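You operate a simulated robot arm through the tools that you are given. There is no shell and no other tool.

The job below is to be done with a simulated robot arm. You get a single attempt, and the scene is never put back.

Task
Put the grey roll on the top of the steel table away on the steel table top. Then put the teal bar on the top of the steel table away on the top of the grey bench. Then put the teal pack on the top of the packing bench away on the steel table top. Then put one of the small tubs from the top of the steel bench in the steel bowl. Then put the clear cup that says "75" from the top of the steel bench on the top of the grey bench. Then stack the tape roll labelled "29" from the steel table top on top of the tape roll that says "57". Then put one of the brown jars from the top of the end table on the beige sheet there. Then put the pin on the top of the end table away on the top board of the store shelf. Then press the more key three times. Then shut the lower cabinet door. Then put one of the bars from the top of the empty pallets on the hopper shelf. Do these in the order given. Set down upright: clear cup, brown jar.
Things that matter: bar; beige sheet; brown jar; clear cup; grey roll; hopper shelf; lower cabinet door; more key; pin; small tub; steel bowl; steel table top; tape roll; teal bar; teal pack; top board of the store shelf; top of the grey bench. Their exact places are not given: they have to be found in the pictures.

It is judged by the outcome, as a careful person would: the job done as asked, and still so three seconds after it is handed in. It fails if anything else is knocked over, pushed out of place, dropped, spilled or broken. Flat cloth is picked up by pressing the open fingertips on it (5 to 10 N) and closing them slowly along it; thin cloth reads only 2 to 8 mm in the jaws.

Robot
A 7-joint arm with a two-finger parallel gripper on a trunk, on a base that drives. Base frame: it is fixed to the floor where the robot stands at the start and does not move with it; the origin is under the middle of the robot, x ahead of it, y to its left, z up; the surface under the hand at the start is at about z = 800. Lengths are in mm, angles in rad, forces in N, time in s.
Its first joint turns from -2.601 to 2.601 rad. Places, roughly: bar [-6500, 0, 500]; beige sheet (20x11x1 cm) [-7700, -11500, 700]; brown jar [-7250, -11750, 750]; clear cup [2500, -3000, 750]; grey roll [750, 0, 750]; hopper shelf (25x33 cm) [-6040, -3900, 420]; lower cabinet door [2600, -8700, 500]; more key [-8400, -6800, 1500]; pin (3x3x6 cm) [-7400, -12000, 700]; small tub [3250, -2000, 1000]; steel bowl (15x16x6 cm) [3000, -2600, 900]; steel table top [400, -6800, 700]; tape roll [500, -6000, 750]; teal bar [1000, -750, 750]; teal pack [3000, 750, 1000]; top board of the store shelf [-4200, -14000, 1500]; top of the grey bench [2900, -4500, 800]. Payload 3.5 kg.
Tool frame: the origin (TCP) lies between the finger pads and is the grasp point; the fingertips stand 23 mm ahead of it; z points along the fingers, y is the line along which they close. Largest opening 94 mm; finger width 38, thickness 10; the body of the gripper, 54 by 96 mm, starts 39 mm behind the TCP.
Orientation is that of the tool frame in the base frame, as [roll, pitch, yaw] about the fixed x, y, z axes, in that order (R = Rz(yaw) Ry(pitch) Rx(roll)). With the fingers straight down and closing along the base's y, the tool's x points along the base's -x, its y along +y and its z along -z.

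Tools
- The arm moves only by the tool apply_moves. Its argument "commands" is a list that holds one entry, the list of rows, each a list of 7 numbers: the turn, a rotation vector about the tool's x, y, z in rad, then the shift along the tool's x, y, z in mm, then the finger opening in mm, from 0 to 94. In form: [[[ax, ay, az, dx, dy, dz, jaw], ...]]. A call has 1 to 20 rows; each row shifts and turns the commanded pose from where the row before left it, along the tool's axes as they then stand. Rows are played at 5 a second. More than 50 mm and 0.15 rad between two rows, or a gripper value outside its range, and nothing of the call is played. Where a pose cannot be reached the arm comes as near as it can. A force on the tool above 40 N (or 10 N above the force at the start of the call, whichever is more), or a blocked arm, ends the call early, and 0.2 s more pass. The fingers move at their own pace (about 153 mm/s each) and stop on an object; they squeeze with about 43 N. The grip force told is the motor's: it shows also when the fingers shut on nothing. Time passes only in rows, and 0.2 s behind the last, so rows that do not move let the fingers close. The reply holds the time, the measured pose of the TCP, the force on the tool along the base axes, the opening and the grip force, in the units named above and with some noise, with the torque about the TCP (base axes, N m) and any sound that the robot's microphone picked up, and new pictures: "show" is both (left out), scene, wrist or none.
- Cameras (640 x 400 px; columns grow to the right, rows downward): "scene" is now at [-231.6, 181.2, 1286.3]; the picture's right is [-0.21, -0.98, 0.00], its down [-0.30, 0.06, -0.95] and it looks along [0.93, -0.20, -0.30] (base axes); focal length 296 px, centre (320, 200). "wrist" rides on the gripper at [86, 16, -75] in the tool frame; the picture's right is [-0.18, 0.98, 0.00], its down [-0.58, -0.11, -0.81] and it looks along [-0.79, -0.15, 0.59] (tool axes); focal length 243 px, centre (320, 200).
- base_move(legs): drives the robot by 1 to 6 legs, each [ahead, left, turn to the left] in mm, mm and rad, along the robot's own axes; the way and the turn of a leg run together, so that a leg with both is an arc; at most 1500 mm and 3.142 rad a leg. The arm and the cameras ride along, it lands a little off, and it stops where it bumps. It gives what a move gives, and a new picture of the scene camera.
- pan_tilt(pan, tilt): turns the head with the scene camera to pan (to the left, within 2.496 rad either way) and tilt (down, from -0.506 to 1.204), counted from straight ahead of the robot. It gives what a move gives, and a new picture of the scene camera.
- locate(camera, pixels): for up to 12 pixels [column, row] of the newest picture of that camera ("zoom" is the newest enlarged one), the place [x, y, z] in the base frame of the surface seen there, good to about 2 mm, but the place of the scene camera against the robot may be out by one fixed shift of up to 25 mm in any direction. It takes no simulated time.
- inspect(camera, box): a new picture of the part [left, top, right, bottom] of that camera's present view, enlarged. It takes no simulated time.
- sign_off(): hands the job in; it is judged then, once.

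Open the gripper and draw the arm clear of the work before you hand the job in, unless the task says otherwise.

The tools are called after ">>>" as a command line: name --argument value ..., lists and objects as JSON in quotes. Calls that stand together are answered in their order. apply_moves: Moves the arm, as the interface text tells. Its arguments: {"type":"object","properties":{"commands":{"type":"array"},"show":{"type":"string","enum":["both","scene","wrist","none"]}},"required":["commands"]} The other tools are called the same way: base_move (legs) drives the base; pan_tilt (pan, tilt) turns the head that bears the scene camera; locate (camera, pixels) gives the place of the surface under pixels of a picture; inspect (camera, box) takes an enlarged picture of a part of a camera's view; sign_off () hands the job in.

At the start:

```text
clock: 0.0
ee_pos: [823.8, -5.9, 1018.1]
ee_rot: [-3.14, 0.001, -3.141]
ft_force: [-0.2, -0.8, 0.6]
moment: [-0.02, -0.04, 0.03]
width: 94.2
grasp_force: 0.1
robot x, y, heading: [1.2, 4.1, 0.004]
head pan, tilt: [-0.213, 0.307]
```

scene: 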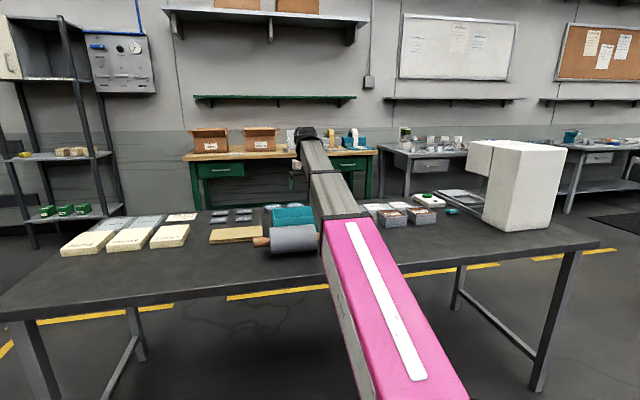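
wrist: 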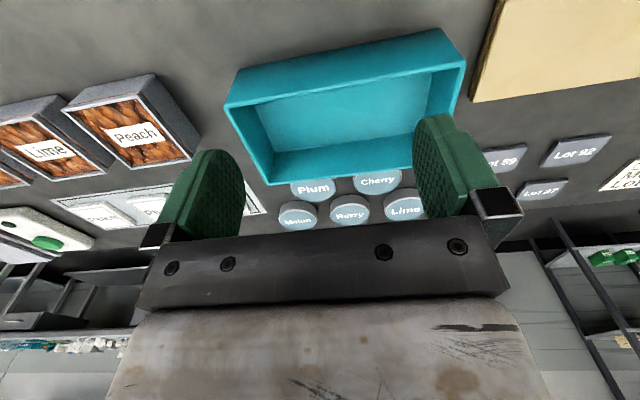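

The first picture shows a table in front with a grey roll near pixel (292, 240), teal tray and other objects. I'll enlarge the view around the roll to look in detail.

>>> inspect --camera "scene" --box '[180, 180, 340, 280]'

>>> inspect --camera "scene" --box '[340, 120, 600, 280]'

>>> locate --camera "scene" --pixels '[[292, 240], [260, 242], [318, 240], [292, 255], [292, 226], [290, 212], [240, 236], [450, 212], [120, 280]]'

```text
4.00 times, centred on (260, 230) of scene
```

zoom: 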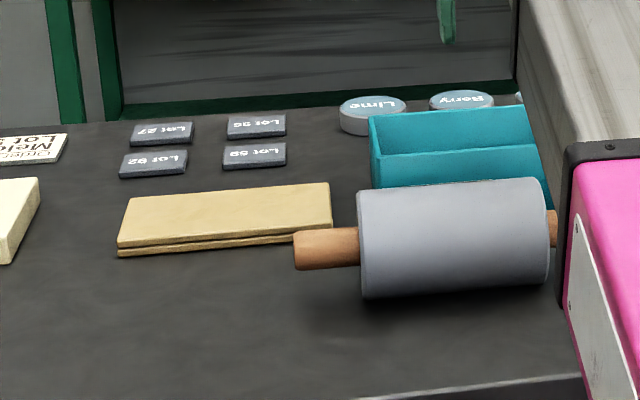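

```text
2.46 times, centred on (470, 200) of scene
```

zoom: 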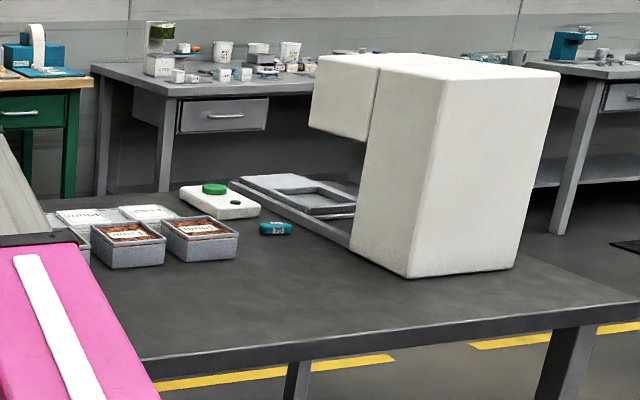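

```text
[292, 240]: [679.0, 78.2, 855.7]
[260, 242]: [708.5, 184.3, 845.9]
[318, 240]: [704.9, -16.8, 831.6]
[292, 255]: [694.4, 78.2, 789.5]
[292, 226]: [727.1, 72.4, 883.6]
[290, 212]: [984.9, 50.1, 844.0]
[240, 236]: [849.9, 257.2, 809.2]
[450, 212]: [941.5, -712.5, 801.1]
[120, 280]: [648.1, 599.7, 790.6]
```

The roll lies along y at about x=700, y -30..180 with wooden handles; the teal bar is at (452, 212). I'll look round with the head to learn the room before moving anything.

>>> pan_tilt --pan -1.2 --tilt 0.2

>>> pan_tilt --pan -2.2 --tilt 0.2

>>> pan_tilt --pan 2.3 --tilt 0.2

>>> pan_tilt --pan 1.0 --tilt 0.2

```text
clock: 1.3
ee_pos: [824.0, -5.4, 1017.6]
ee_rot: [-3.141, 0.0, -3.142]
ft_force: [-0.1, 0.3, -0.2]
moment: [-0.01, 0.01, 0.01]
width: 94.2
grasp_force: 0.0
robot x, y, heading: [-2.6, -1.8, -0.002]
head pan, tilt: [-1.201, 0.201]
```

scene: 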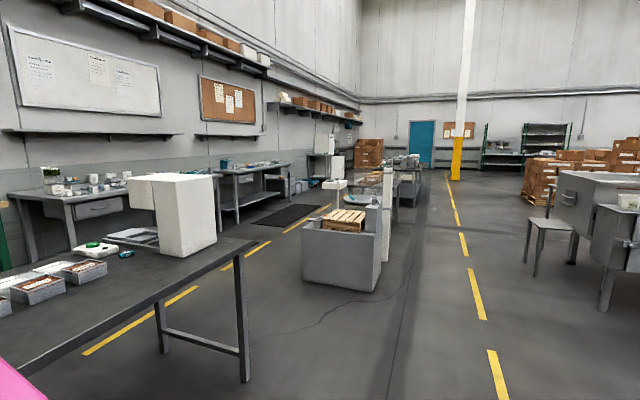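

```text
clock: 2.5
ee_pos: [824.7, -6.9, 1018.5]
ee_rot: [3.141, 0.001, 3.142]
ft_force: [0.1, -0.1, 0.0]
moment: [-0.01, -0.02, 0.01]
width: 94.0
grasp_force: 0.1
robot x, y, heading: [-5.0, -1.5, -0.003]
head pan, tilt: [-2.201, 0.201]
```

scene: 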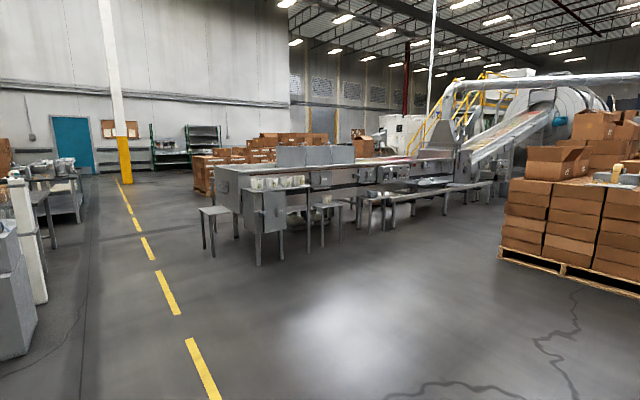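

```text
clock: 6.1
ee_pos: [823.3, -7.2, 1017.3]
ee_rot: [-3.141, 0.0, 3.141]
ft_force: [0.7, 0.0, -0.4]
moment: [-0.02, -0.02, 0.0]
width: 94.1
grasp_force: 0.0
robot x, y, heading: [1.0, 1.5, -0.002]
head pan, tilt: [2.3, 0.201]
```

scene: 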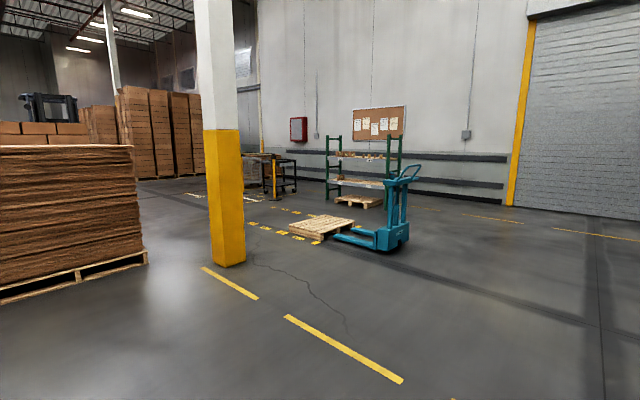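

```text
clock: 7.6
ee_pos: [823.9, -5.8, 1018.7]
ee_rot: [3.141, 0.0, 3.141]
ft_force: [0.5, -0.2, -0.5]
moment: [-0.03, 0.0, 0.01]
width: 94.1
grasp_force: 0.0
robot x, y, heading: [-0.2, -1.0, 0.002]
head pan, tilt: [1.0, 0.201]
```

scene: 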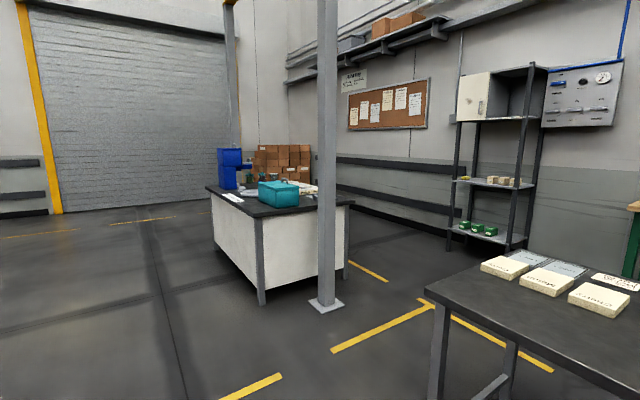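

The room is mapped roughly. Now I bring the hand over the roll (about x=715, y=75) for a wrist view, keeping the height, and turn the head back.

>>> apply_moves --commands '[[[0, 0, 0, 30, 27, -10, 94], [0, 0, 0, 30, 27, -10, 94], [0, 0, 0, 30, 27, -10, 94], [0, 0, 0, 0, 0, 0, 94]]]' --show "wrist"

>>> pan_tilt --pan 0.0 --tilt 0.5

```text
clock: 8.6
ee_pos: [732.3, 76.1, 1048.9]
ee_rot: [-3.142, -0.001, -3.141]
ft_force: [0.4, 0.2, -0.5]
moment: [-0.01, 0.02, -0.03]
width: 94.0
grasp_force: 0.1
robot x, y, heading: [-2.0, -3.6, -0.004]
head pan, tilt: [1.0, 0.201]
```

wrist: 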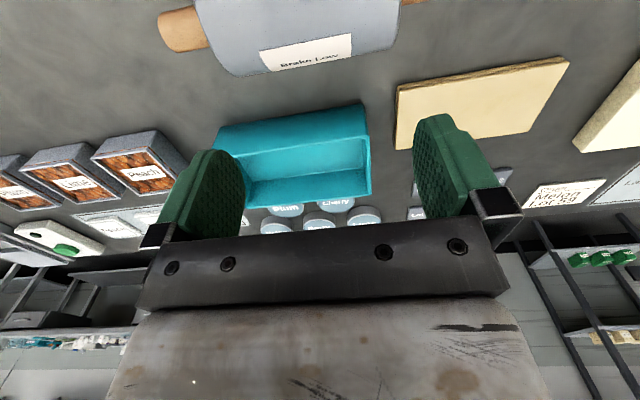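

```text
clock: 9.9
ee_pos: [733.0, 75.4, 1049.2]
ee_rot: [3.14, 0.0, -3.141]
ft_force: [0.1, 0.5, 0.9]
moment: [-0.01, 0.02, -0.01]
width: 93.9
grasp_force: 0.0
robot x, y, heading: [1.0, 1.3, -0.002]
head pan, tilt: [0.0, 0.499]
```

scene: 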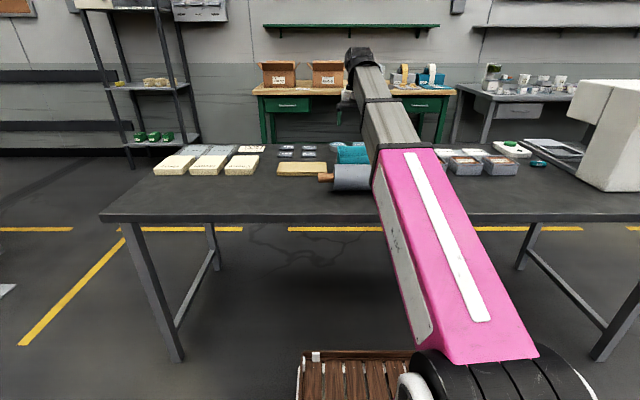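

The roll carries a label at (305, 52) in the wrist picture with handles both sides. I'll locate points of it with the wrist camera.

>>> locate --camera "wrist" --pixels '[[165, 30], [200, 30], [300, 5], [300, 30], [300, 55], [300, 72], [395, 30], [350, 30], [230, 72], [450, 40], [290, 130], [280, 180]]'

>>> inspect --camera "wrist" --box '[140, 0, 460, 120]'

>>> inspect --camera "scene" --box '[260, 330, 500, 400]'

```text
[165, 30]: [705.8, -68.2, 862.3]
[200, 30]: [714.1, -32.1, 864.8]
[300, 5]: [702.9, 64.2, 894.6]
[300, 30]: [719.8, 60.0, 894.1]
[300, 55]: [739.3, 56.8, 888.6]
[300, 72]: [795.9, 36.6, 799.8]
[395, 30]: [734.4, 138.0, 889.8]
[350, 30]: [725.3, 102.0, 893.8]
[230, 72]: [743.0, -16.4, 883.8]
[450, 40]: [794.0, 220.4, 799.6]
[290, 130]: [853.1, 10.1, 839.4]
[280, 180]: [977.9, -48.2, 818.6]
```

```text
2.00 times, centred on (300, 60) of wrist
```

zoom: 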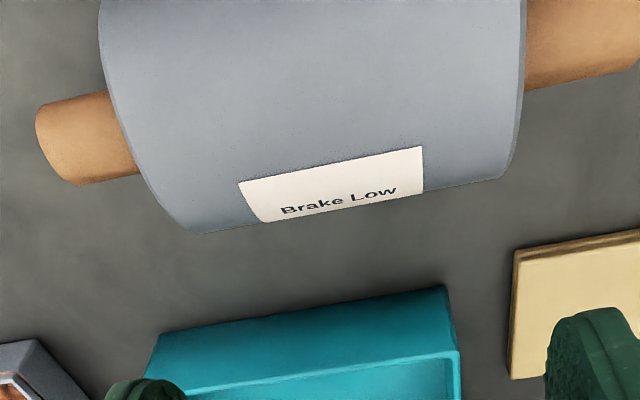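

```text
2.67 times, centred on (380, 365) of scene
```

zoom: 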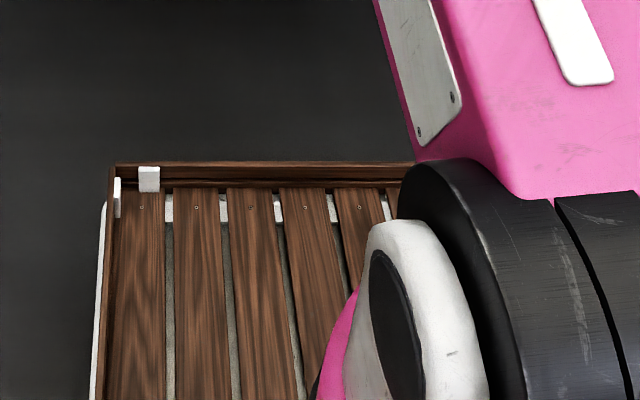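

The roll's axis lies along y at x≈713, top z≈894.6 over table z≈799.7, so the body (~95 mm) is too wide for the jaws and I'll take it by a handle (~36 mm thick). I move toward the −y handle and turn the hand so that it closes along x.

>>> apply_moves --commands '[[[0, 0, 0, 4, -40, 0, 94], [0, 0, 0, 4, -40, 0, 94], [0, 0, 0, 4, -40, 0, 94], [0, 0, 0, 4, -40, 0, 94], [0, 0, 0, 4, -40, 0, 94], [0, 0, -0.1428, 0, 0, 0, 94], [0, 0, -0.1428, 0, 0, 0, 94], [0, 0, -0.1428, 0, 0, 0, 94], [0, 0, -0.1428, 0, 0, 0, 94], [0, 0, -0.1428, 0, 0, 0, 94], [0, 0, -0.1428, 0, 0, 0, 94], [0, 0, -0.1428, 0, 0, 0, 94], [0, 0, -0.1428, 0, 0, 0, 94], [0, 0, -0.1428, 0, 0, 0, 94], [0, 0, -0.1428, 0, 0, 0, 94], [0, 0, -0.1428, 0, 0, 0, 94], [0, 0, 0, 0, 0, 0, 94]]]' --show "both"

```text
clock: 10.6
ee_pos: [724.0, -14.7, 1047.4]
ee_rot: [-3.14, 0.007, 3.134]
ft_force: [0.3, -0.6, -1.5]
moment: [0.05, -0.08, 0.06]
width: 94.2
grasp_force: 0.0
robot x, y, heading: [-0.1, 1.8, -0.005]
head pan, tilt: [0.0, 0.499]
stopped in row 3: the force on the tool passed its limit at 48 N (the readings are from after the stop); the commanded pose is now the measured one
```

scene: 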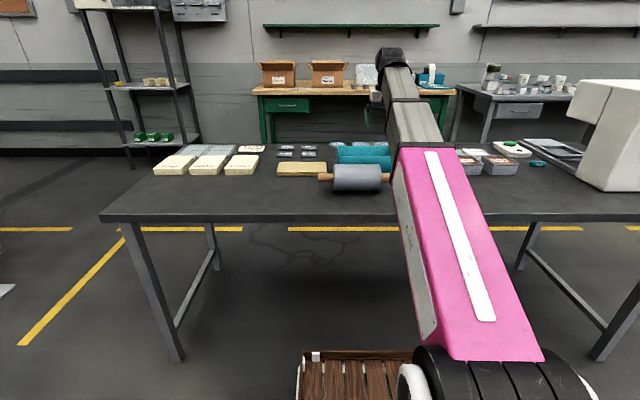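
wrist: 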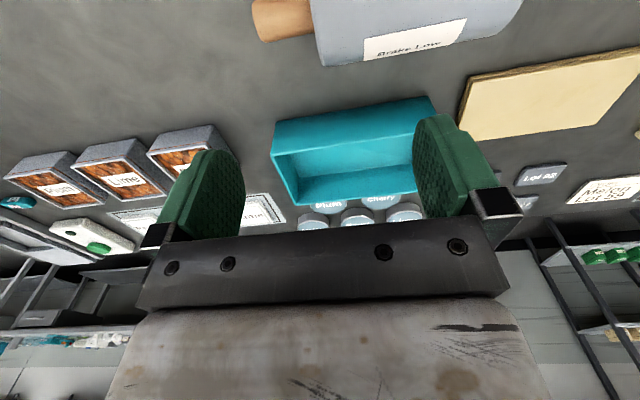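

The stop at 48 N came in free space (nothing near in the pictures), likely from the quick start; I'll go on with smaller steps toward the −y handle and turn the hand.

>>> apply_moves --commands '[[[0, 0, 0, 1, -10, 0, 94], [0, 0, 0, 2, -20, 0, 94], [0, 0, 0, 2, -20, 0, 94], [0, 0, 0, 2, -20, 0, 94], [0, 0, 0, 2, -20, 0, 94], [0, 0, 0, 2, -10, 0, 94], [0, 0, -0.07, 0, 0, 0, 94], [0, 0, -0.12, 0, 0, 0, 94], [0, 0, -0.12, 0, 0, 0, 94], [0, 0, -0.12, 0, 0, 0, 94], [0, 0, -0.12, 0, 0, 0, 94], [0, 0, -0.12, 0, 0, 0, 94], [0, 0, -0.12, 0, 0, 0, 94], [0, 0, -0.12, 0, 0, 0, 94], [0, 0, -0.12, 0, 0, 0, 94], [0, 0, -0.12, 0, 0, 0, 94], [0, 0, -0.12, 0, 0, 0, 94], [0, 0, -0.12, 0, 0, 0, 94], [0, 0, -0.12, 0, 0, 0, 94], [0, 0, -0.05, 0, 0, 0, 94]]]' --show "both"

```text
clock: 11.5
ee_pos: [720.8, -73.9, 1047.6]
ee_rot: [-3.14, 0.011, 3.131]
ft_force: [1.6, -3.7, -5.2]
moment: [0.21, -0.42, 0.3]
width: 94.1
grasp_force: 0.1
robot x, y, heading: [1.2, -0.4, -0.006]
head pan, tilt: [0.0, 0.499]
stopped in row 4: the force on the tool passed its limit at 42 N (the readings are from after the stop); the commanded pose is now the measured one
```

scene: 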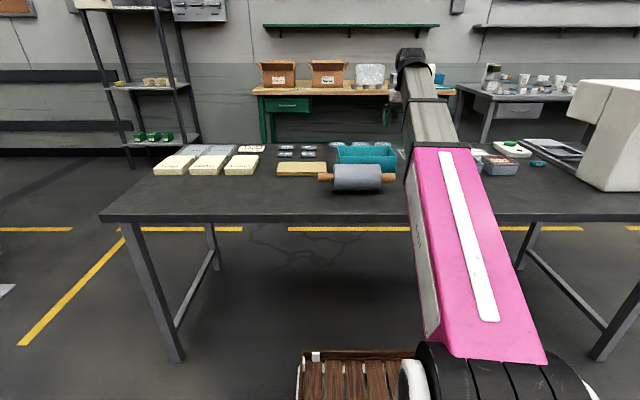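
wrist: 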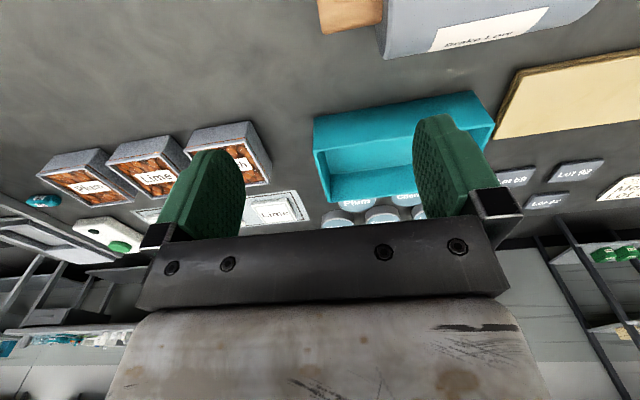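

Again a stop with no contact visible. I'll try a short gentle turn only, to see how the force reading behaves.

>>> apply_moves --commands '[[[0, 0, 0, 0, 0, 0, 94], [0, 0, -0.05, 0, 0, 0, 94], [0, 0, -0.05, 0, 0, 0, 94], [0, 0, -0.05, 0, 0, 0, 94], [0, 0, -0.05, 0, 0, 0, 94], [0, 0, 0, 0, 0, 0, 94]]]' --show "none"

```text
clock: 12.3
ee_pos: [720.8, -73.0, 1047.5]
ee_rot: [-3.136, 0.018, -3.068]
ft_force: [0.8, -2.8, -2.4]
moment: [0.13, -0.21, 0.19]
width: 94.0
grasp_force: 0.1
robot x, y, heading: [-1.9, -1.8, 0.005]
head pan, tilt: [0.0, 0.499]
stopped in row 4: the force on the tool passed its limit at 45 N (the readings are from after the stop); the commanded pose is now the measured one
```

The turn in this sense seems to meet resistance (maybe an arm limit). I try turning the other way.

>>> apply_moves --commands '[[[0, 0, 0, 0, 0, 0, 94], [0, 0, 0.05, 0, 0, 0, 94], [0, 0, 0.08, 0, 0, 0, 94], [0, 0, 0.08, 0, 0, 0, 94], [0, 0, 0.08, 0, 0, 0, 94], [0, 0, 0, 0, 0, 0, 94]]]' --show "none"

```text
clock: 13.7
ee_pos: [722.1, -75.8, 1047.1]
ee_rot: [3.139, 0.019, 2.924]
ft_force: [-0.9, 0.0, 0.9]
moment: [-0.02, -0.01, 0.01]
width: 93.9
grasp_force: 0.1
robot x, y, heading: [4.3, 1.7, -0.005]
head pan, tilt: [0.0, 0.499]
```

Turning this way is free, so I'll take the +y handle instead: turn on to yaw π/2 and shift to +y, then look.

>>> apply_moves --commands '[[[0, 0, 0.07, 0, 0, 0, 94], [0, 0, 0.14, 0, 0, 0, 94], [0, 0, 0.14, 0, 0, 0, 94], [0, 0, 0.14, 0, 0, 0, 94], [0, 0, 0.14, 0, 0, 0, 94], [0, 0, 0.14, 0, 0, 0, 94], [0, 0, 0.14, 0, 0, 0, 94], [0, 0, 0.14, 0, 0, 0, 94], [0, 0, 0.14, 0, 0, 0, 94], [0, 0, 0.14, 0, 0, 0, 94], [0, 0, 0.023, 0, 0, 0, 94], [0, 0, 0, 0, 0, 0, 94]]]' --show "none"

>>> apply_moves --commands '[[[0, 0, 0, 15, 0, 0, 94], [0, 0, 0, 30, -1, 0, 94], [0, 0, 0, 30, -1, 0, 94], [0, 0, 0, 30, -1, 0, 94], [0, 0, 0, 30, -1, 0, 94], [0, 0, 0, 30, -1, 0, 94], [0, 0, 0, 30, -1, 0, 94], [0, 0, 0, 30, -1, 0, 94], [0, 0, 0, 20, -1, 0, 94], [0, 0, 0, 0, 0, 0, 94]]]' --show "both"

```text
clock: 16.3
ee_pos: [721.0, -74.1, 1046.8]
ee_rot: [3.125, 0.001, 1.573]
ft_force: [0.0, 0.4, 0.9]
moment: [0.0, 0.03, -0.01]
width: 94.1
grasp_force: 0.0
robot x, y, heading: [3.0, 0.9, -0.002]
head pan, tilt: [0.0, 0.499]
```

```text
clock: 18.5
ee_pos: [711.5, 171.8, 1047.2]
ee_rot: [3.125, 0.001, 1.572]
ft_force: [0.3, 0.0, 0.7]
moment: [-0.01, 0.04, 0.0]
width: 93.9
grasp_force: 0.0
robot x, y, heading: [3.1, -4.2, -0.001]
head pan, tilt: [0.0, 0.499]
```

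scene: 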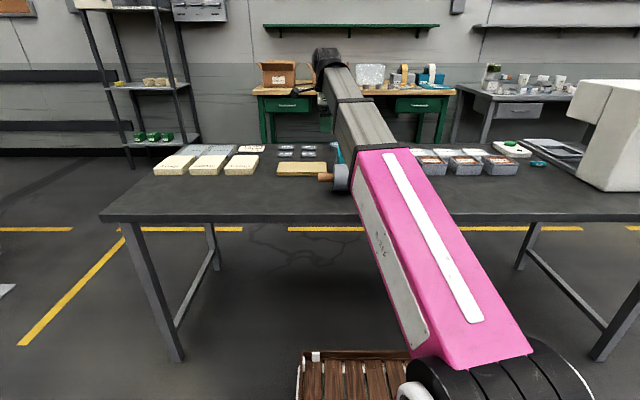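
wrist: 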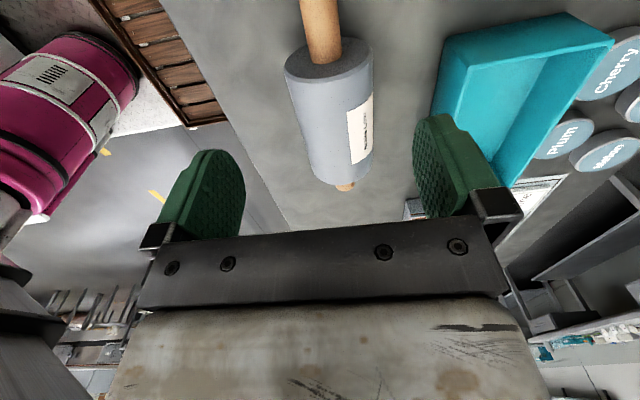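

The handle on the +y end is visible at the top of the wrist picture (about (320, 25)), with the roll body below it. I'll locate points on handle and body end.

>>> locate --camera "wrist" --pixels '[[318, 3], [318, 20], [320, 35], [320, 50], [305, 25], [336, 25], [322, 62], [328, 75], [328, 100], [335, 186], [290, 75], [371, 75]]'

```text
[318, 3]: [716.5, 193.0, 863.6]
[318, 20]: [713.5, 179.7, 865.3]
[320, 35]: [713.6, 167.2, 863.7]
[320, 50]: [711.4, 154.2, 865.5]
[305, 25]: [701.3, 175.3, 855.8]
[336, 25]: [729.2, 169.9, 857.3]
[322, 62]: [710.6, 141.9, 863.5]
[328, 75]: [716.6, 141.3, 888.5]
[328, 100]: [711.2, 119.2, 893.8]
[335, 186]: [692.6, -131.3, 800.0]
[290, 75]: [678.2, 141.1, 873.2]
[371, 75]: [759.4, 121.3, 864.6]
```

Handle: axis x≈714, z≈847, from y=141 outward past 193. I descend to grip it at y≈176, z≈850.

>>> apply_moves --commands '[[[0, 0, 0, 1, 1, 15, 94], [0, 0, 0, 1, 1, 25, 94], [0, 0, 0, 1, 0, 30, 94], [0, 0, 0, 1, 0, 30, 94], [0, 0, 0, 0, 0, 30, 94], [0, 0, 0, 0, 0, 30, 94], [0, 0, 0, 0, 0, 25, 94], [0, 0, 0, 0, 0, 12, 94], [0, 0, 0, 0, 0, 0, 94]]]' --show "both"

```text
clock: 20.5
ee_pos: [717.4, 174.7, 848.8]
ee_rot: [3.125, 0.001, 1.574]
ft_force: [0.7, -0.8, -0.1]
moment: [0.01, 0.01, 0.01]
width: 94.2
grasp_force: 0.0
robot x, y, heading: [1.6, 0.8, 0.003]
head pan, tilt: [0.0, 0.499]
```

scene: 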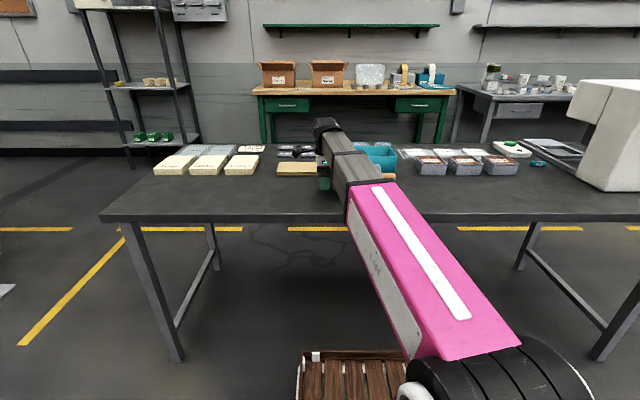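
wrist: 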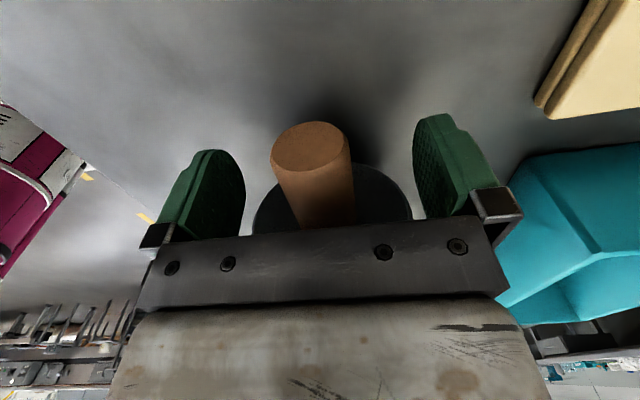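

The handle sits between the pads (end face at (310, 148)). I close the jaws on it.

>>> apply_moves --commands '[[[0, 0, 0, 0, -3, 0, 70], [0, 0, 0, 0, 0, 0, 50], [0, 0, 0, 0, 0, 0, 38], [0, 0, 0, 0, 0, 0, 25], [0, 0, 0, 0, 0, 0, 25], [0, 0, 0, 0, 0, 0, 25]]]' --show "wrist"

```text
clock: 21.9
ee_pos: [713.2, 175.0, 849.0]
ee_rot: [3.125, 0.001, 1.573]
ft_force: [-1.2, 0.8, -0.7]
moment: [0.01, 0.09, 0.04]
width: 32.8
grasp_force: 43.0
robot x, y, heading: [-0.1, 1.6, -0.003]
head pan, tilt: [0.0, 0.499]
```

wrist: 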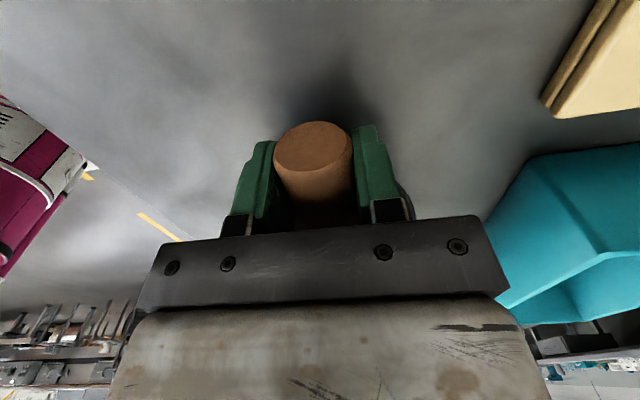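

Gripped at 32.8 mm width. I lift slowly by 60 mm and watch the force and torque.

>>> apply_moves --commands '[[[0, 0, 0, 0, 0, -5, 20], [0, 0, 0, 0, 0, -10, 20], [0, 0, 0, 0, 0, -15, 20], [0, 0, 0, 0, 0, -15, 20], [0, 0, 0, 0, 0, -15, 20], [0, 0, 0, 0, 0, 0, 20]]]' --show "both"

```text
clock: 23.3
ee_pos: [713.7, 174.8, 909.2]
ee_rot: [3.127, 0.001, 1.572]
ft_force: [-0.4, -0.1, -6.3]
moment: [0.75, 0.0, 0.03]
width: 32.5
grasp_force: 43.3
robot x, y, heading: [-1.6, 1.6, -0.003]
head pan, tilt: [0.0, 0.499]
```

scene: 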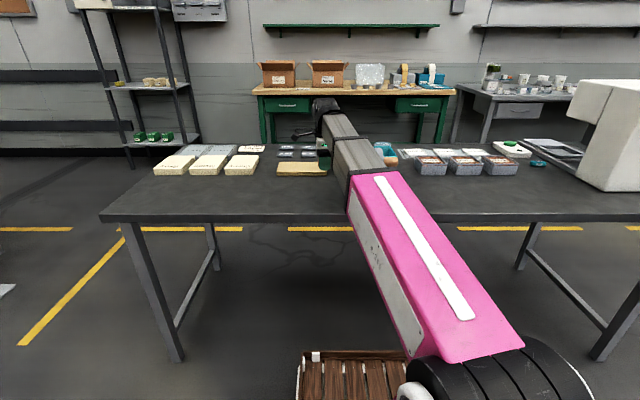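
wrist: 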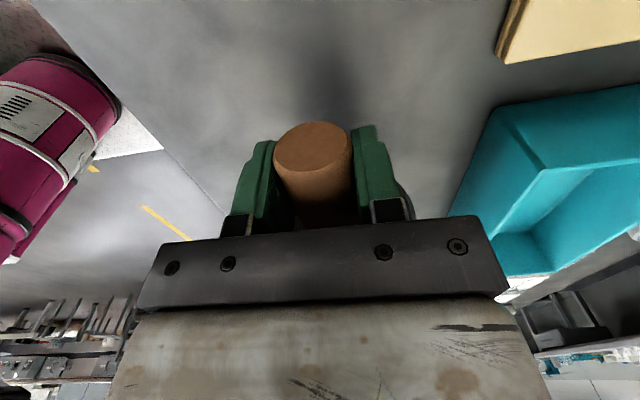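

The roll holds level (6.3 N, 0.75 N m). I raise it another 110 mm and then look toward the right for the way.

>>> apply_moves --commands '[[[0, 0, 0, 0, 0, -10, 20], [0, 0, 0, 0, 0, -20, 20], [0, 0, 0, 0, 0, -25, 20], [0, 0, 0, 0, 0, -25, 20], [0, 0, 0, 0, 0, -20, 20], [0, 0, 0, 0, 0, -10, 20], [0, 0, 0, 0, 0, 0, 20]]]' --show "none"

>>> pan_tilt --pan -1.4 --tilt 0.25

```text
clock: 24.9
ee_pos: [711.6, 175.8, 1018.7]
ee_rot: [3.127, 0.002, 1.573]
ft_force: [0.9, 0.7, -6.6]
moment: [0.76, -0.01, 0.03]
width: 32.7
grasp_force: 42.8
robot x, y, heading: [-1.9, 0.4, 0.003]
head pan, tilt: [0.0, 0.499]
```

```text
clock: 26.4
ee_pos: [712.7, 175.9, 1018.9]
ee_rot: [3.124, 0.002, 1.572]
ft_force: [0.8, -0.5, -7.0]
moment: [0.77, 0.0, -0.01]
width: 32.6
grasp_force: 43.0
robot x, y, heading: [-0.9, 0.1, -0.004]
head pan, tilt: [-1.4, 0.25]
```

scene: 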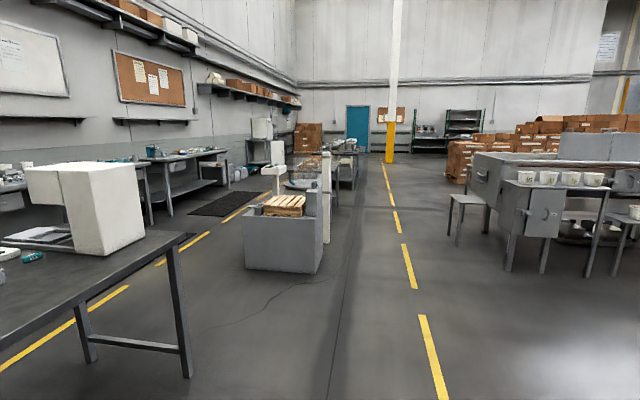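

>>> locate --camera "scene" --pixels '[[245, 265], [315, 272], [330, 240], [185, 378], [400, 260], [415, 290], [455, 245], [505, 270], [350, 155], [390, 160], [318, 180], [275, 170]]'

>>> inspect --camera "scene" --box '[220, 110, 480, 280]'

```text
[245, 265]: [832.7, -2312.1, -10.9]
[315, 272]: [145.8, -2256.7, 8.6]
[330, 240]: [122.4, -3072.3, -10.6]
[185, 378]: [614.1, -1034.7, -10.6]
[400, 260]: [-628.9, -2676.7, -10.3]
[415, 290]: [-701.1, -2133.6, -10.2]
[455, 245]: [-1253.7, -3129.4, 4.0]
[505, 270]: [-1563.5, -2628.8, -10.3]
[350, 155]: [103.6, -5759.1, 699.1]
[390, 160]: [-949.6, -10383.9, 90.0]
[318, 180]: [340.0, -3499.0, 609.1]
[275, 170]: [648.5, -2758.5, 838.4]
```

```text
2.35 times, centred on (350, 195) of scene
```

zoom: 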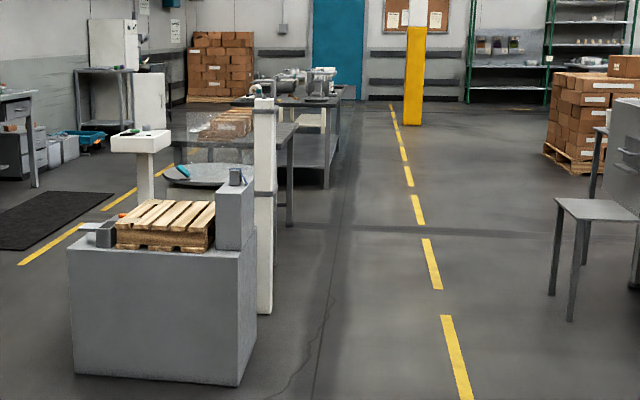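

The way is open along x≈−600 (stand at x 146–833, y≈−2300; tables beyond at x>100; chair at x≈−1250). I back off from the table, turn right and drive along the corridor in steps.

>>> base_move --legs '[[-550, 0, 0], [0, 0, -1.571]]'

```text
clock: 33.4
ee_pos: [-362.6, -712.7, 1020.1]
ee_rot: [3.126, 0.001, 0.009]
ft_force: [0.1, 0.2, -7.3]
moment: [0.01, -0.77, -0.02]
width: 32.6
grasp_force: 43.2
robot x, y, heading: [-540.0, -0.7, -1.567]
head pan, tilt: [-1.4, 0.25]
```

scene: 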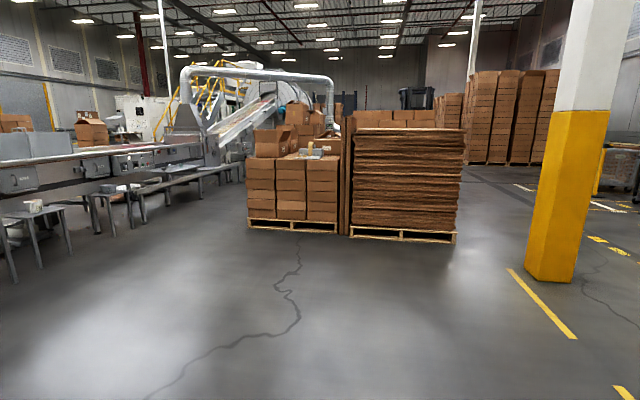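

The hand still holds (7.3 N). I turn the head ahead and drive forward along the corridor.

>>> pan_tilt --pan 0.0 --tilt 0.25

>>> base_move --legs '[[1500, 0, 0], [1500, 0, 0], [1300, 0, 0]]'

```text
clock: 34.9
ee_pos: [-363.0, -711.4, 1018.3]
ee_rot: [3.124, 0.002, 0.009]
ft_force: [0.1, -0.9, -7.3]
moment: [0.01, -0.75, 0.04]
width: 32.8
grasp_force: 43.2
robot x, y, heading: [-543.2, -1.5, -1.563]
head pan, tilt: [0.0, 0.25]
```

scene: 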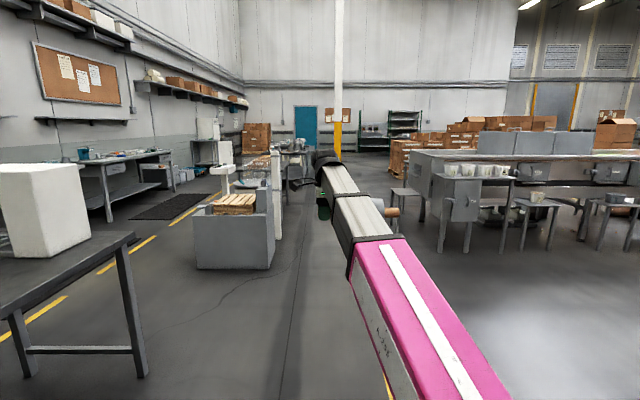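

```text
clock: 55.4
ee_pos: [-376.4, -4999.7, 1020.3]
ee_rot: [3.125, 0.001, -0.002]
ft_force: [0.3, -0.1, -6.6]
moment: [0.0, -0.75, -0.01]
width: 32.8
grasp_force: 43.5
robot x, y, heading: [-548.5, -4287.3, -1.573]
head pan, tilt: [0.0, 0.25]
```

scene: 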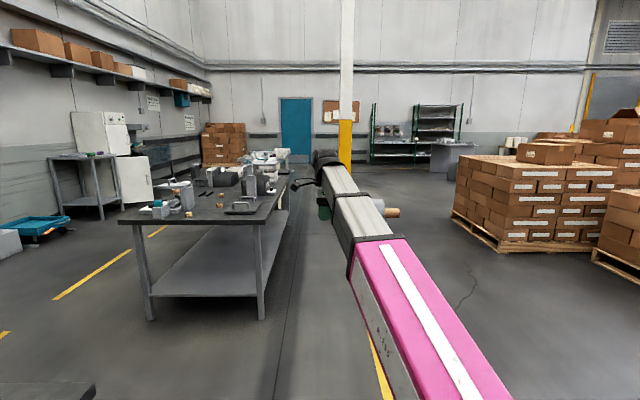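

The steel table is ahead on the left (near edge at about (200, 215)). I'll locate its corners and items, and enlarge it.

>>> locate --camera "scene" --pixels '[[122, 218], [262, 218], [285, 180], [240, 205], [220, 195], [165, 208], [265, 160], [240, 150], [200, 165], [252, 185]]'

>>> inspect --camera "scene" --box '[110, 130, 310, 255]'

```text
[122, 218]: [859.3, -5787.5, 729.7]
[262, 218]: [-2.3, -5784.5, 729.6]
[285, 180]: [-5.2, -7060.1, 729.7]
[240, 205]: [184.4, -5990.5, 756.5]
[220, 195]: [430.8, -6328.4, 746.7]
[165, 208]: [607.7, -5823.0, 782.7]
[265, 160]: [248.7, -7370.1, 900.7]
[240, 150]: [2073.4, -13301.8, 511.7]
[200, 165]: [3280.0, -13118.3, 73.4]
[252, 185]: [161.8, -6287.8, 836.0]
```

```text
3.20 times, centred on (210, 192) of scene
```

zoom: 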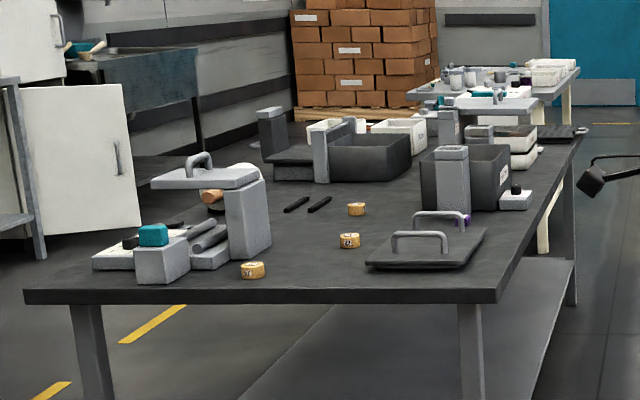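

The table top spans x −5…859 from y −5785 on, z≈740. I drive on to be beside it and look at it from the side.

>>> base_move --legs '[[1500, 0, 0], [500, 0, 0]]'

>>> pan_tilt --pan 1.57 --tilt 0.45

```text
clock: 65.5
ee_pos: [-383.5, -7009.9, 1018.5]
ee_rot: [3.126, 0.002, -0.004]
ft_force: [0.4, 0.2, -6.3]
moment: [0.0, -0.79, 0.01]
width: 32.6
grasp_force: 43.0
robot x, y, heading: [-553.7, -6298.8, -1.575]
head pan, tilt: [0.0, 0.25]
```

scene: 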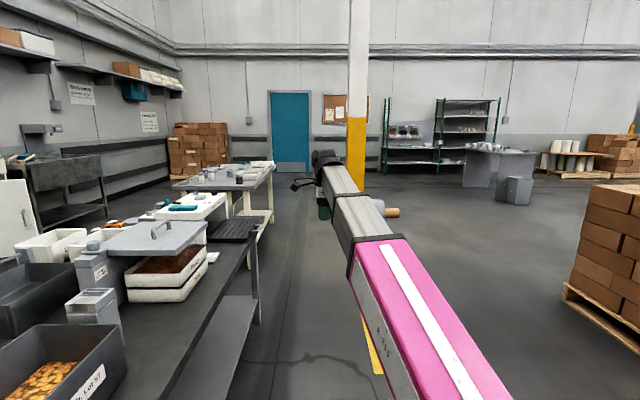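

```text
clock: 67.1
ee_pos: [-384.3, -7009.8, 1019.6]
ee_rot: [3.126, 0.004, -0.002]
ft_force: [-0.2, -0.6, -8.0]
moment: [0.02, -0.77, -0.01]
width: 32.9
grasp_force: 42.9
robot x, y, heading: [-557.7, -6296.8, -1.582]
head pan, tilt: [1.571, 0.45]
```

scene: 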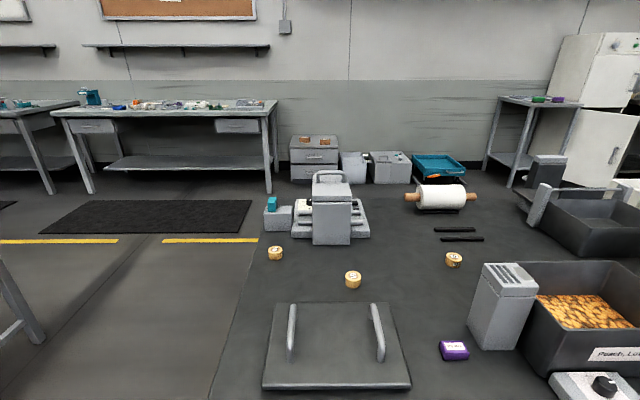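

The table is seen from the side: tape rolls at (275, 253), (352, 278), (453, 259), a lid at (335, 345), another roll at (440, 197). I enlarge it and locate points to find free room for the grey roll.

>>> inspect --camera "scene" --box '[240, 150, 500, 390]'

>>> locate --camera "scene" --pixels '[[275, 256], [352, 284], [453, 264], [412, 388], [400, 304], [470, 360], [470, 345], [435, 240], [440, 212], [370, 237], [450, 300], [400, 240]]'

```text
1.67 times, centred on (370, 270) of scene
```

zoom: 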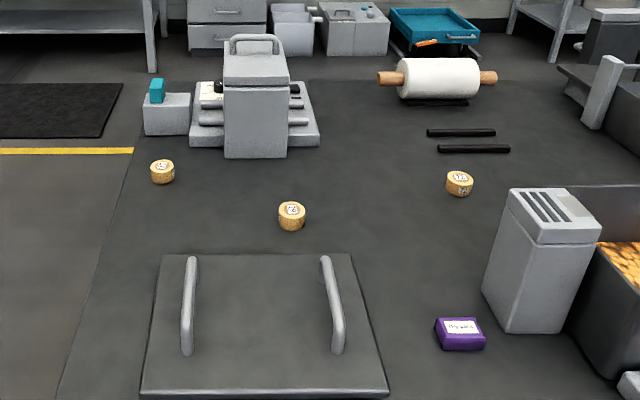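

```text
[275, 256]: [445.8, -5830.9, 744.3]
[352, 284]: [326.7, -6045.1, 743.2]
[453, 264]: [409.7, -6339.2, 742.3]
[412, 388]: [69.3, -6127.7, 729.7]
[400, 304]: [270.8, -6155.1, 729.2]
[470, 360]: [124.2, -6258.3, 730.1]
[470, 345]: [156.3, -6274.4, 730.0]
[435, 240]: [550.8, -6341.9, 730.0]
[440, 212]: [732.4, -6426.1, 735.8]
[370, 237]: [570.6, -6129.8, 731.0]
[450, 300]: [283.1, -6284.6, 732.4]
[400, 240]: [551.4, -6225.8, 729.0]
```

There is free room around x 300–600, y −6150…−6250 on the table. Before turning the base I check the right/rear side for clearance.

>>> locate --camera "scene" --pixels '[[510, 265], [500, 280], [470, 335], [580, 265], [595, 215], [330, 175], [345, 205], [315, 240], [372, 240], [545, 190], [610, 380], [455, 345]]'

>>> pan_tilt --pan -1.2 --tilt 0.4

```text
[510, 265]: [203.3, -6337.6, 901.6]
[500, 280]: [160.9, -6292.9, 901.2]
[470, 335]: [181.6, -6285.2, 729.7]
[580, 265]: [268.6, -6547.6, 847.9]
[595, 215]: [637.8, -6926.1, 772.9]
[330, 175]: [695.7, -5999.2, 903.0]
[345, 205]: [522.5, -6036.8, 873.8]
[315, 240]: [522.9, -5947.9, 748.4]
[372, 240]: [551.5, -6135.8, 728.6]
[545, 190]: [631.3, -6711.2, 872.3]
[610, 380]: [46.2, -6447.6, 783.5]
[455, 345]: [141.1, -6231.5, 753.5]
```

```text
clock: 69.5
ee_pos: [-385.9, -7009.0, 1020.1]
ee_rot: [3.127, 0.003, -0.004]
ft_force: [-0.3, 0.5, -7.5]
moment: [0.0, -0.76, 0.02]
width: 32.6
grasp_force: 43.1
robot x, y, heading: [-555.3, -6297.8, -1.58]
head pan, tilt: [-1.201, 0.4]
```

scene: 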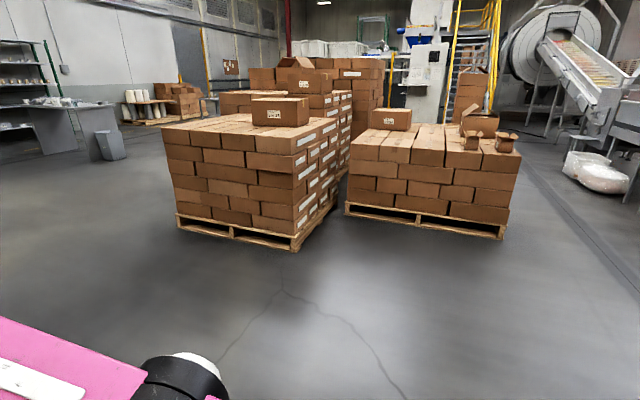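

Plenty of room behind. I strafe away from the table, turn left to face it, then look.

>>> base_move --legs '[[0, -320, 0], [0, 0, 1.58]]'

>>> pan_tilt --pan -0.1 --tilt 0.45

```text
clock: 75.6
ee_pos: [-168.1, -6109.6, 1018.7]
ee_rot: [3.126, 0.001, 1.59]
ft_force: [-0.6, 0.0, -7.1]
moment: [0.76, 0.02, 0.0]
width: 32.7
grasp_force: 42.9
robot x, y, heading: [-878.2, -6294.6, 0.011]
head pan, tilt: [-1.201, 0.4]
```

scene: 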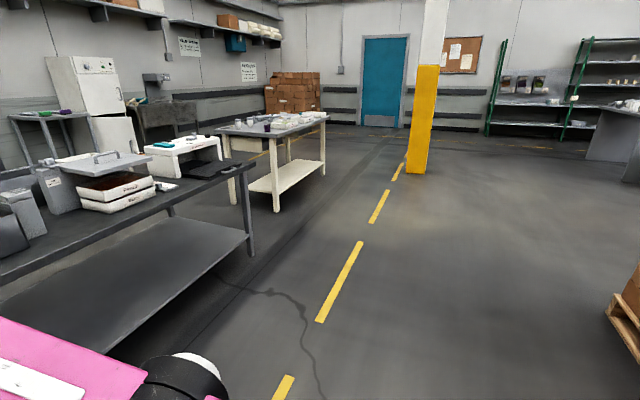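

```text
clock: 76.9
ee_pos: [-168.3, -6109.7, 1019.4]
ee_rot: [3.126, 0.003, 1.587]
ft_force: [0.6, -0.1, -7.1]
moment: [0.77, 0.02, -0.04]
width: 32.7
grasp_force: 42.9
robot x, y, heading: [-881.6, -6296.5, 0.016]
head pan, tilt: [-0.099, 0.45]
```

scene: 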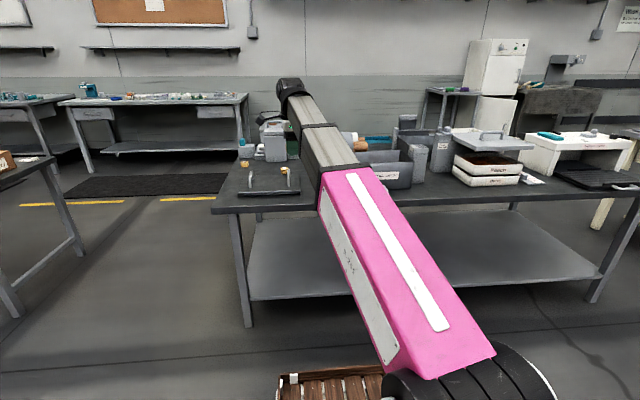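

Facing the table now. I turn the hand back to yaw≈π (roll pointing away from the robot), slowly.

>>> apply_moves --commands '[[[0, 0, -0.04, 0, 0, 0, 20], [0, 0, -0.08, 0, 0, 0, 20], [0, 0, -0.1, 0, 0, 0, 20], [0, 0, -0.1, 0, 0, 0, 20], [0, 0, -0.1, 0, 0, 0, 20], [0, 0, -0.1, 0, 0, 0, 20], [0, 0, -0.1, 0, 0, 0, 20], [0, 0, -0.1, 0, 0, 0, 20], [0, 0, -0.1, 0, 0, 0, 20], [0, 0, -0.1, 0, 0, 0, 20], [0, 0, -0.1, 0, 0, 0, 20], [0, 0, -0.1, 0, 0, 0, 20], [0, 0, -0.1, 0, 0, 0, 20], [0, 0, -0.1, 0, 0, 0, 20], [0, 0, -0.1, 0, 0, 0, 20], [0, 0, -0.1, 0, 0, 0, 20], [0, 0, -0.06, 0, 0, 0, 20], [0, 0, -0.02, 0, 0, 0, 20], [0, 0, 0, 0, 0, 0, 20]]]' --show "both"

```text
clock: 80.9
ee_pos: [-167.6, -6109.7, 1018.3]
ee_rot: [-3.14, 0.015, -3.093]
ft_force: [0.7, 0.2, -7.1]
moment: [-0.03, 0.78, -0.05]
width: 32.7
grasp_force: 43.2
robot x, y, heading: [-876.1, -6295.8, 0.019]
head pan, tilt: [-0.099, 0.45]
```

scene: 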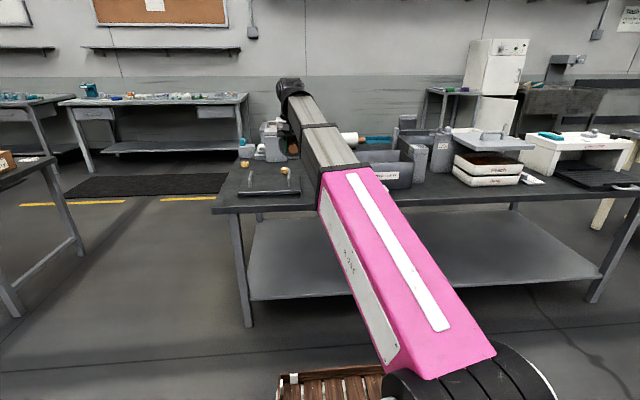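
wrist: 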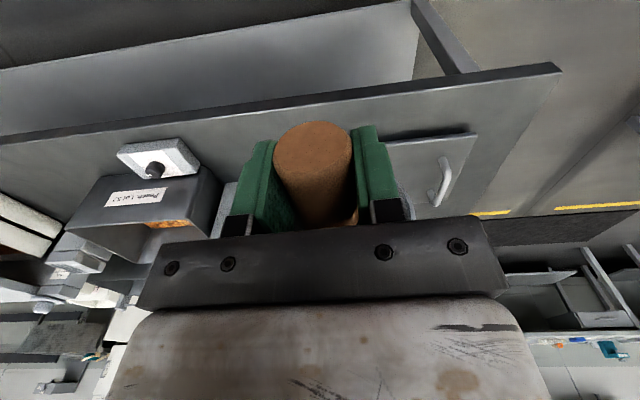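

The roll now points away from the robot and is still held (0.78 N m). I drive forward 400 mm and 95 mm right to bring it over the free spot.

>>> base_move --legs '[[400, -100, -0.02]]'

>>> pan_tilt --pan 0.0 --tilt 0.55

```text
clock: 83.4
ee_pos: [237.8, -6225.7, 1018.5]
ee_rot: [-3.14, 0.016, -3.122]
ft_force: [0.0, -0.3, -6.6]
moment: [0.01, 0.74, 0.0]
width: 32.6
grasp_force: 43.6
robot x, y, heading: [-473.5, -6391.1, -0.011]
head pan, tilt: [-0.099, 0.45]
```

scene: 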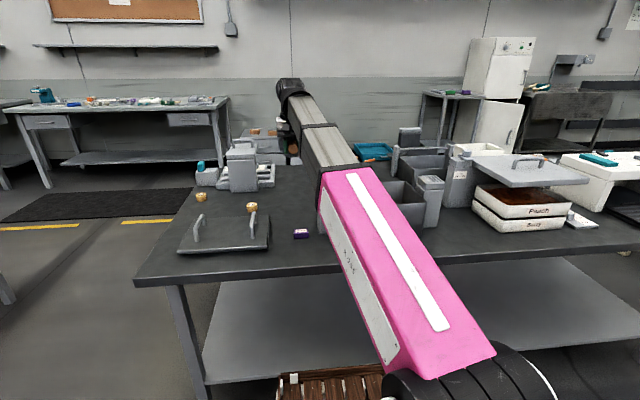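

```text
clock: 84.1
ee_pos: [237.7, -6224.9, 1018.7]
ee_rot: [-3.14, 0.015, -3.121]
ft_force: [0.4, 0.5, -6.9]
moment: [-0.01, 0.79, 0.01]
width: 32.6
grasp_force: 42.7
robot x, y, heading: [-477.3, -6391.3, -0.01]
head pan, tilt: [0.0, 0.55]
```

scene: 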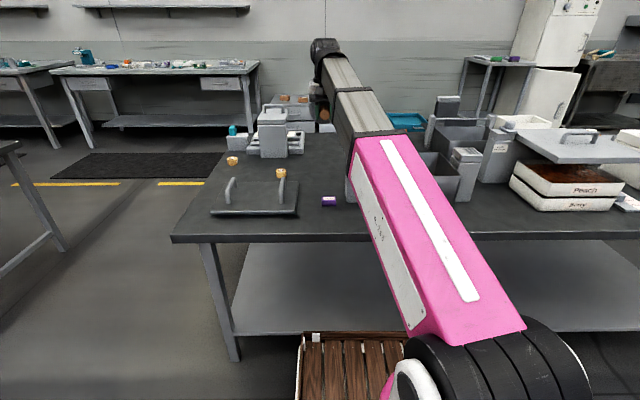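

The hand is at (238, −6225). I check the wrist view for what lies beneath the roll.

>>> inspect --camera "wrist" --box '[0, 0, 640, 400]'

>>> locate --camera "wrist" --pixels '[[150, 30], [100, 100], [480, 100], [450, 50], [320, 30], [200, 150], [430, 150], [200, 60], [180, 110], [480, 160]]'

```text
1.00 times, centred on (320, 200) of wrist (not enlarged: the box is as wide or as high as the picture)
```

zoom: 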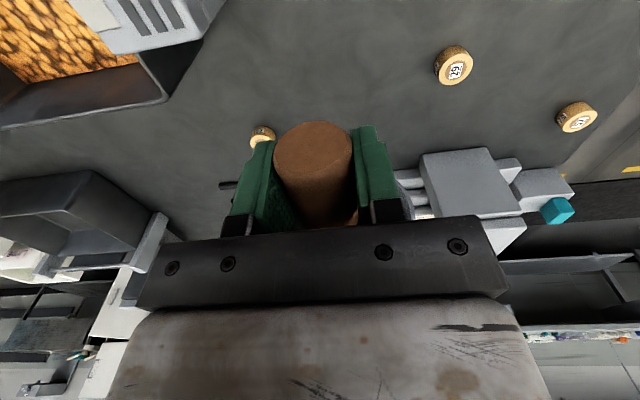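

```text
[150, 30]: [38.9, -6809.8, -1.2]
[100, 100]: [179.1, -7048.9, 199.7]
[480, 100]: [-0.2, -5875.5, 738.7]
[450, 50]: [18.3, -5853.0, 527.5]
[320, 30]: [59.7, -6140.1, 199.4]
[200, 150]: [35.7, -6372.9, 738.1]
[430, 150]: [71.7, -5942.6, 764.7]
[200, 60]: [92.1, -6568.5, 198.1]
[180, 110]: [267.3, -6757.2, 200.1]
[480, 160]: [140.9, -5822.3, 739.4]
```

The locate of "wrist" used the older picture; I locate again in the newest enlarged one: tape rolls at (455, 65), (577, 118), (262, 137).

>>> locate --camera "zoom" --pixels '[[455, 68], [577, 122], [262, 133], [150, 50], [200, 10], [225, 188], [460, 170], [410, 200], [300, 50], [380, 100], [220, 110], [165, 240]]'

```text
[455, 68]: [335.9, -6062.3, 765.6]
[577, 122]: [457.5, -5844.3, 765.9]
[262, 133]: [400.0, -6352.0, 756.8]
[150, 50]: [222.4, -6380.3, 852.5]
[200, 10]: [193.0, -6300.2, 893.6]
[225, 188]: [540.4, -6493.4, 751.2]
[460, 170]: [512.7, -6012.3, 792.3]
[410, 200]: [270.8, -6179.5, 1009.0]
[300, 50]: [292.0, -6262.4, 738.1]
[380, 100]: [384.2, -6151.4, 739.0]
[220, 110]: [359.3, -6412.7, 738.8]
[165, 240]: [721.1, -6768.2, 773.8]
```

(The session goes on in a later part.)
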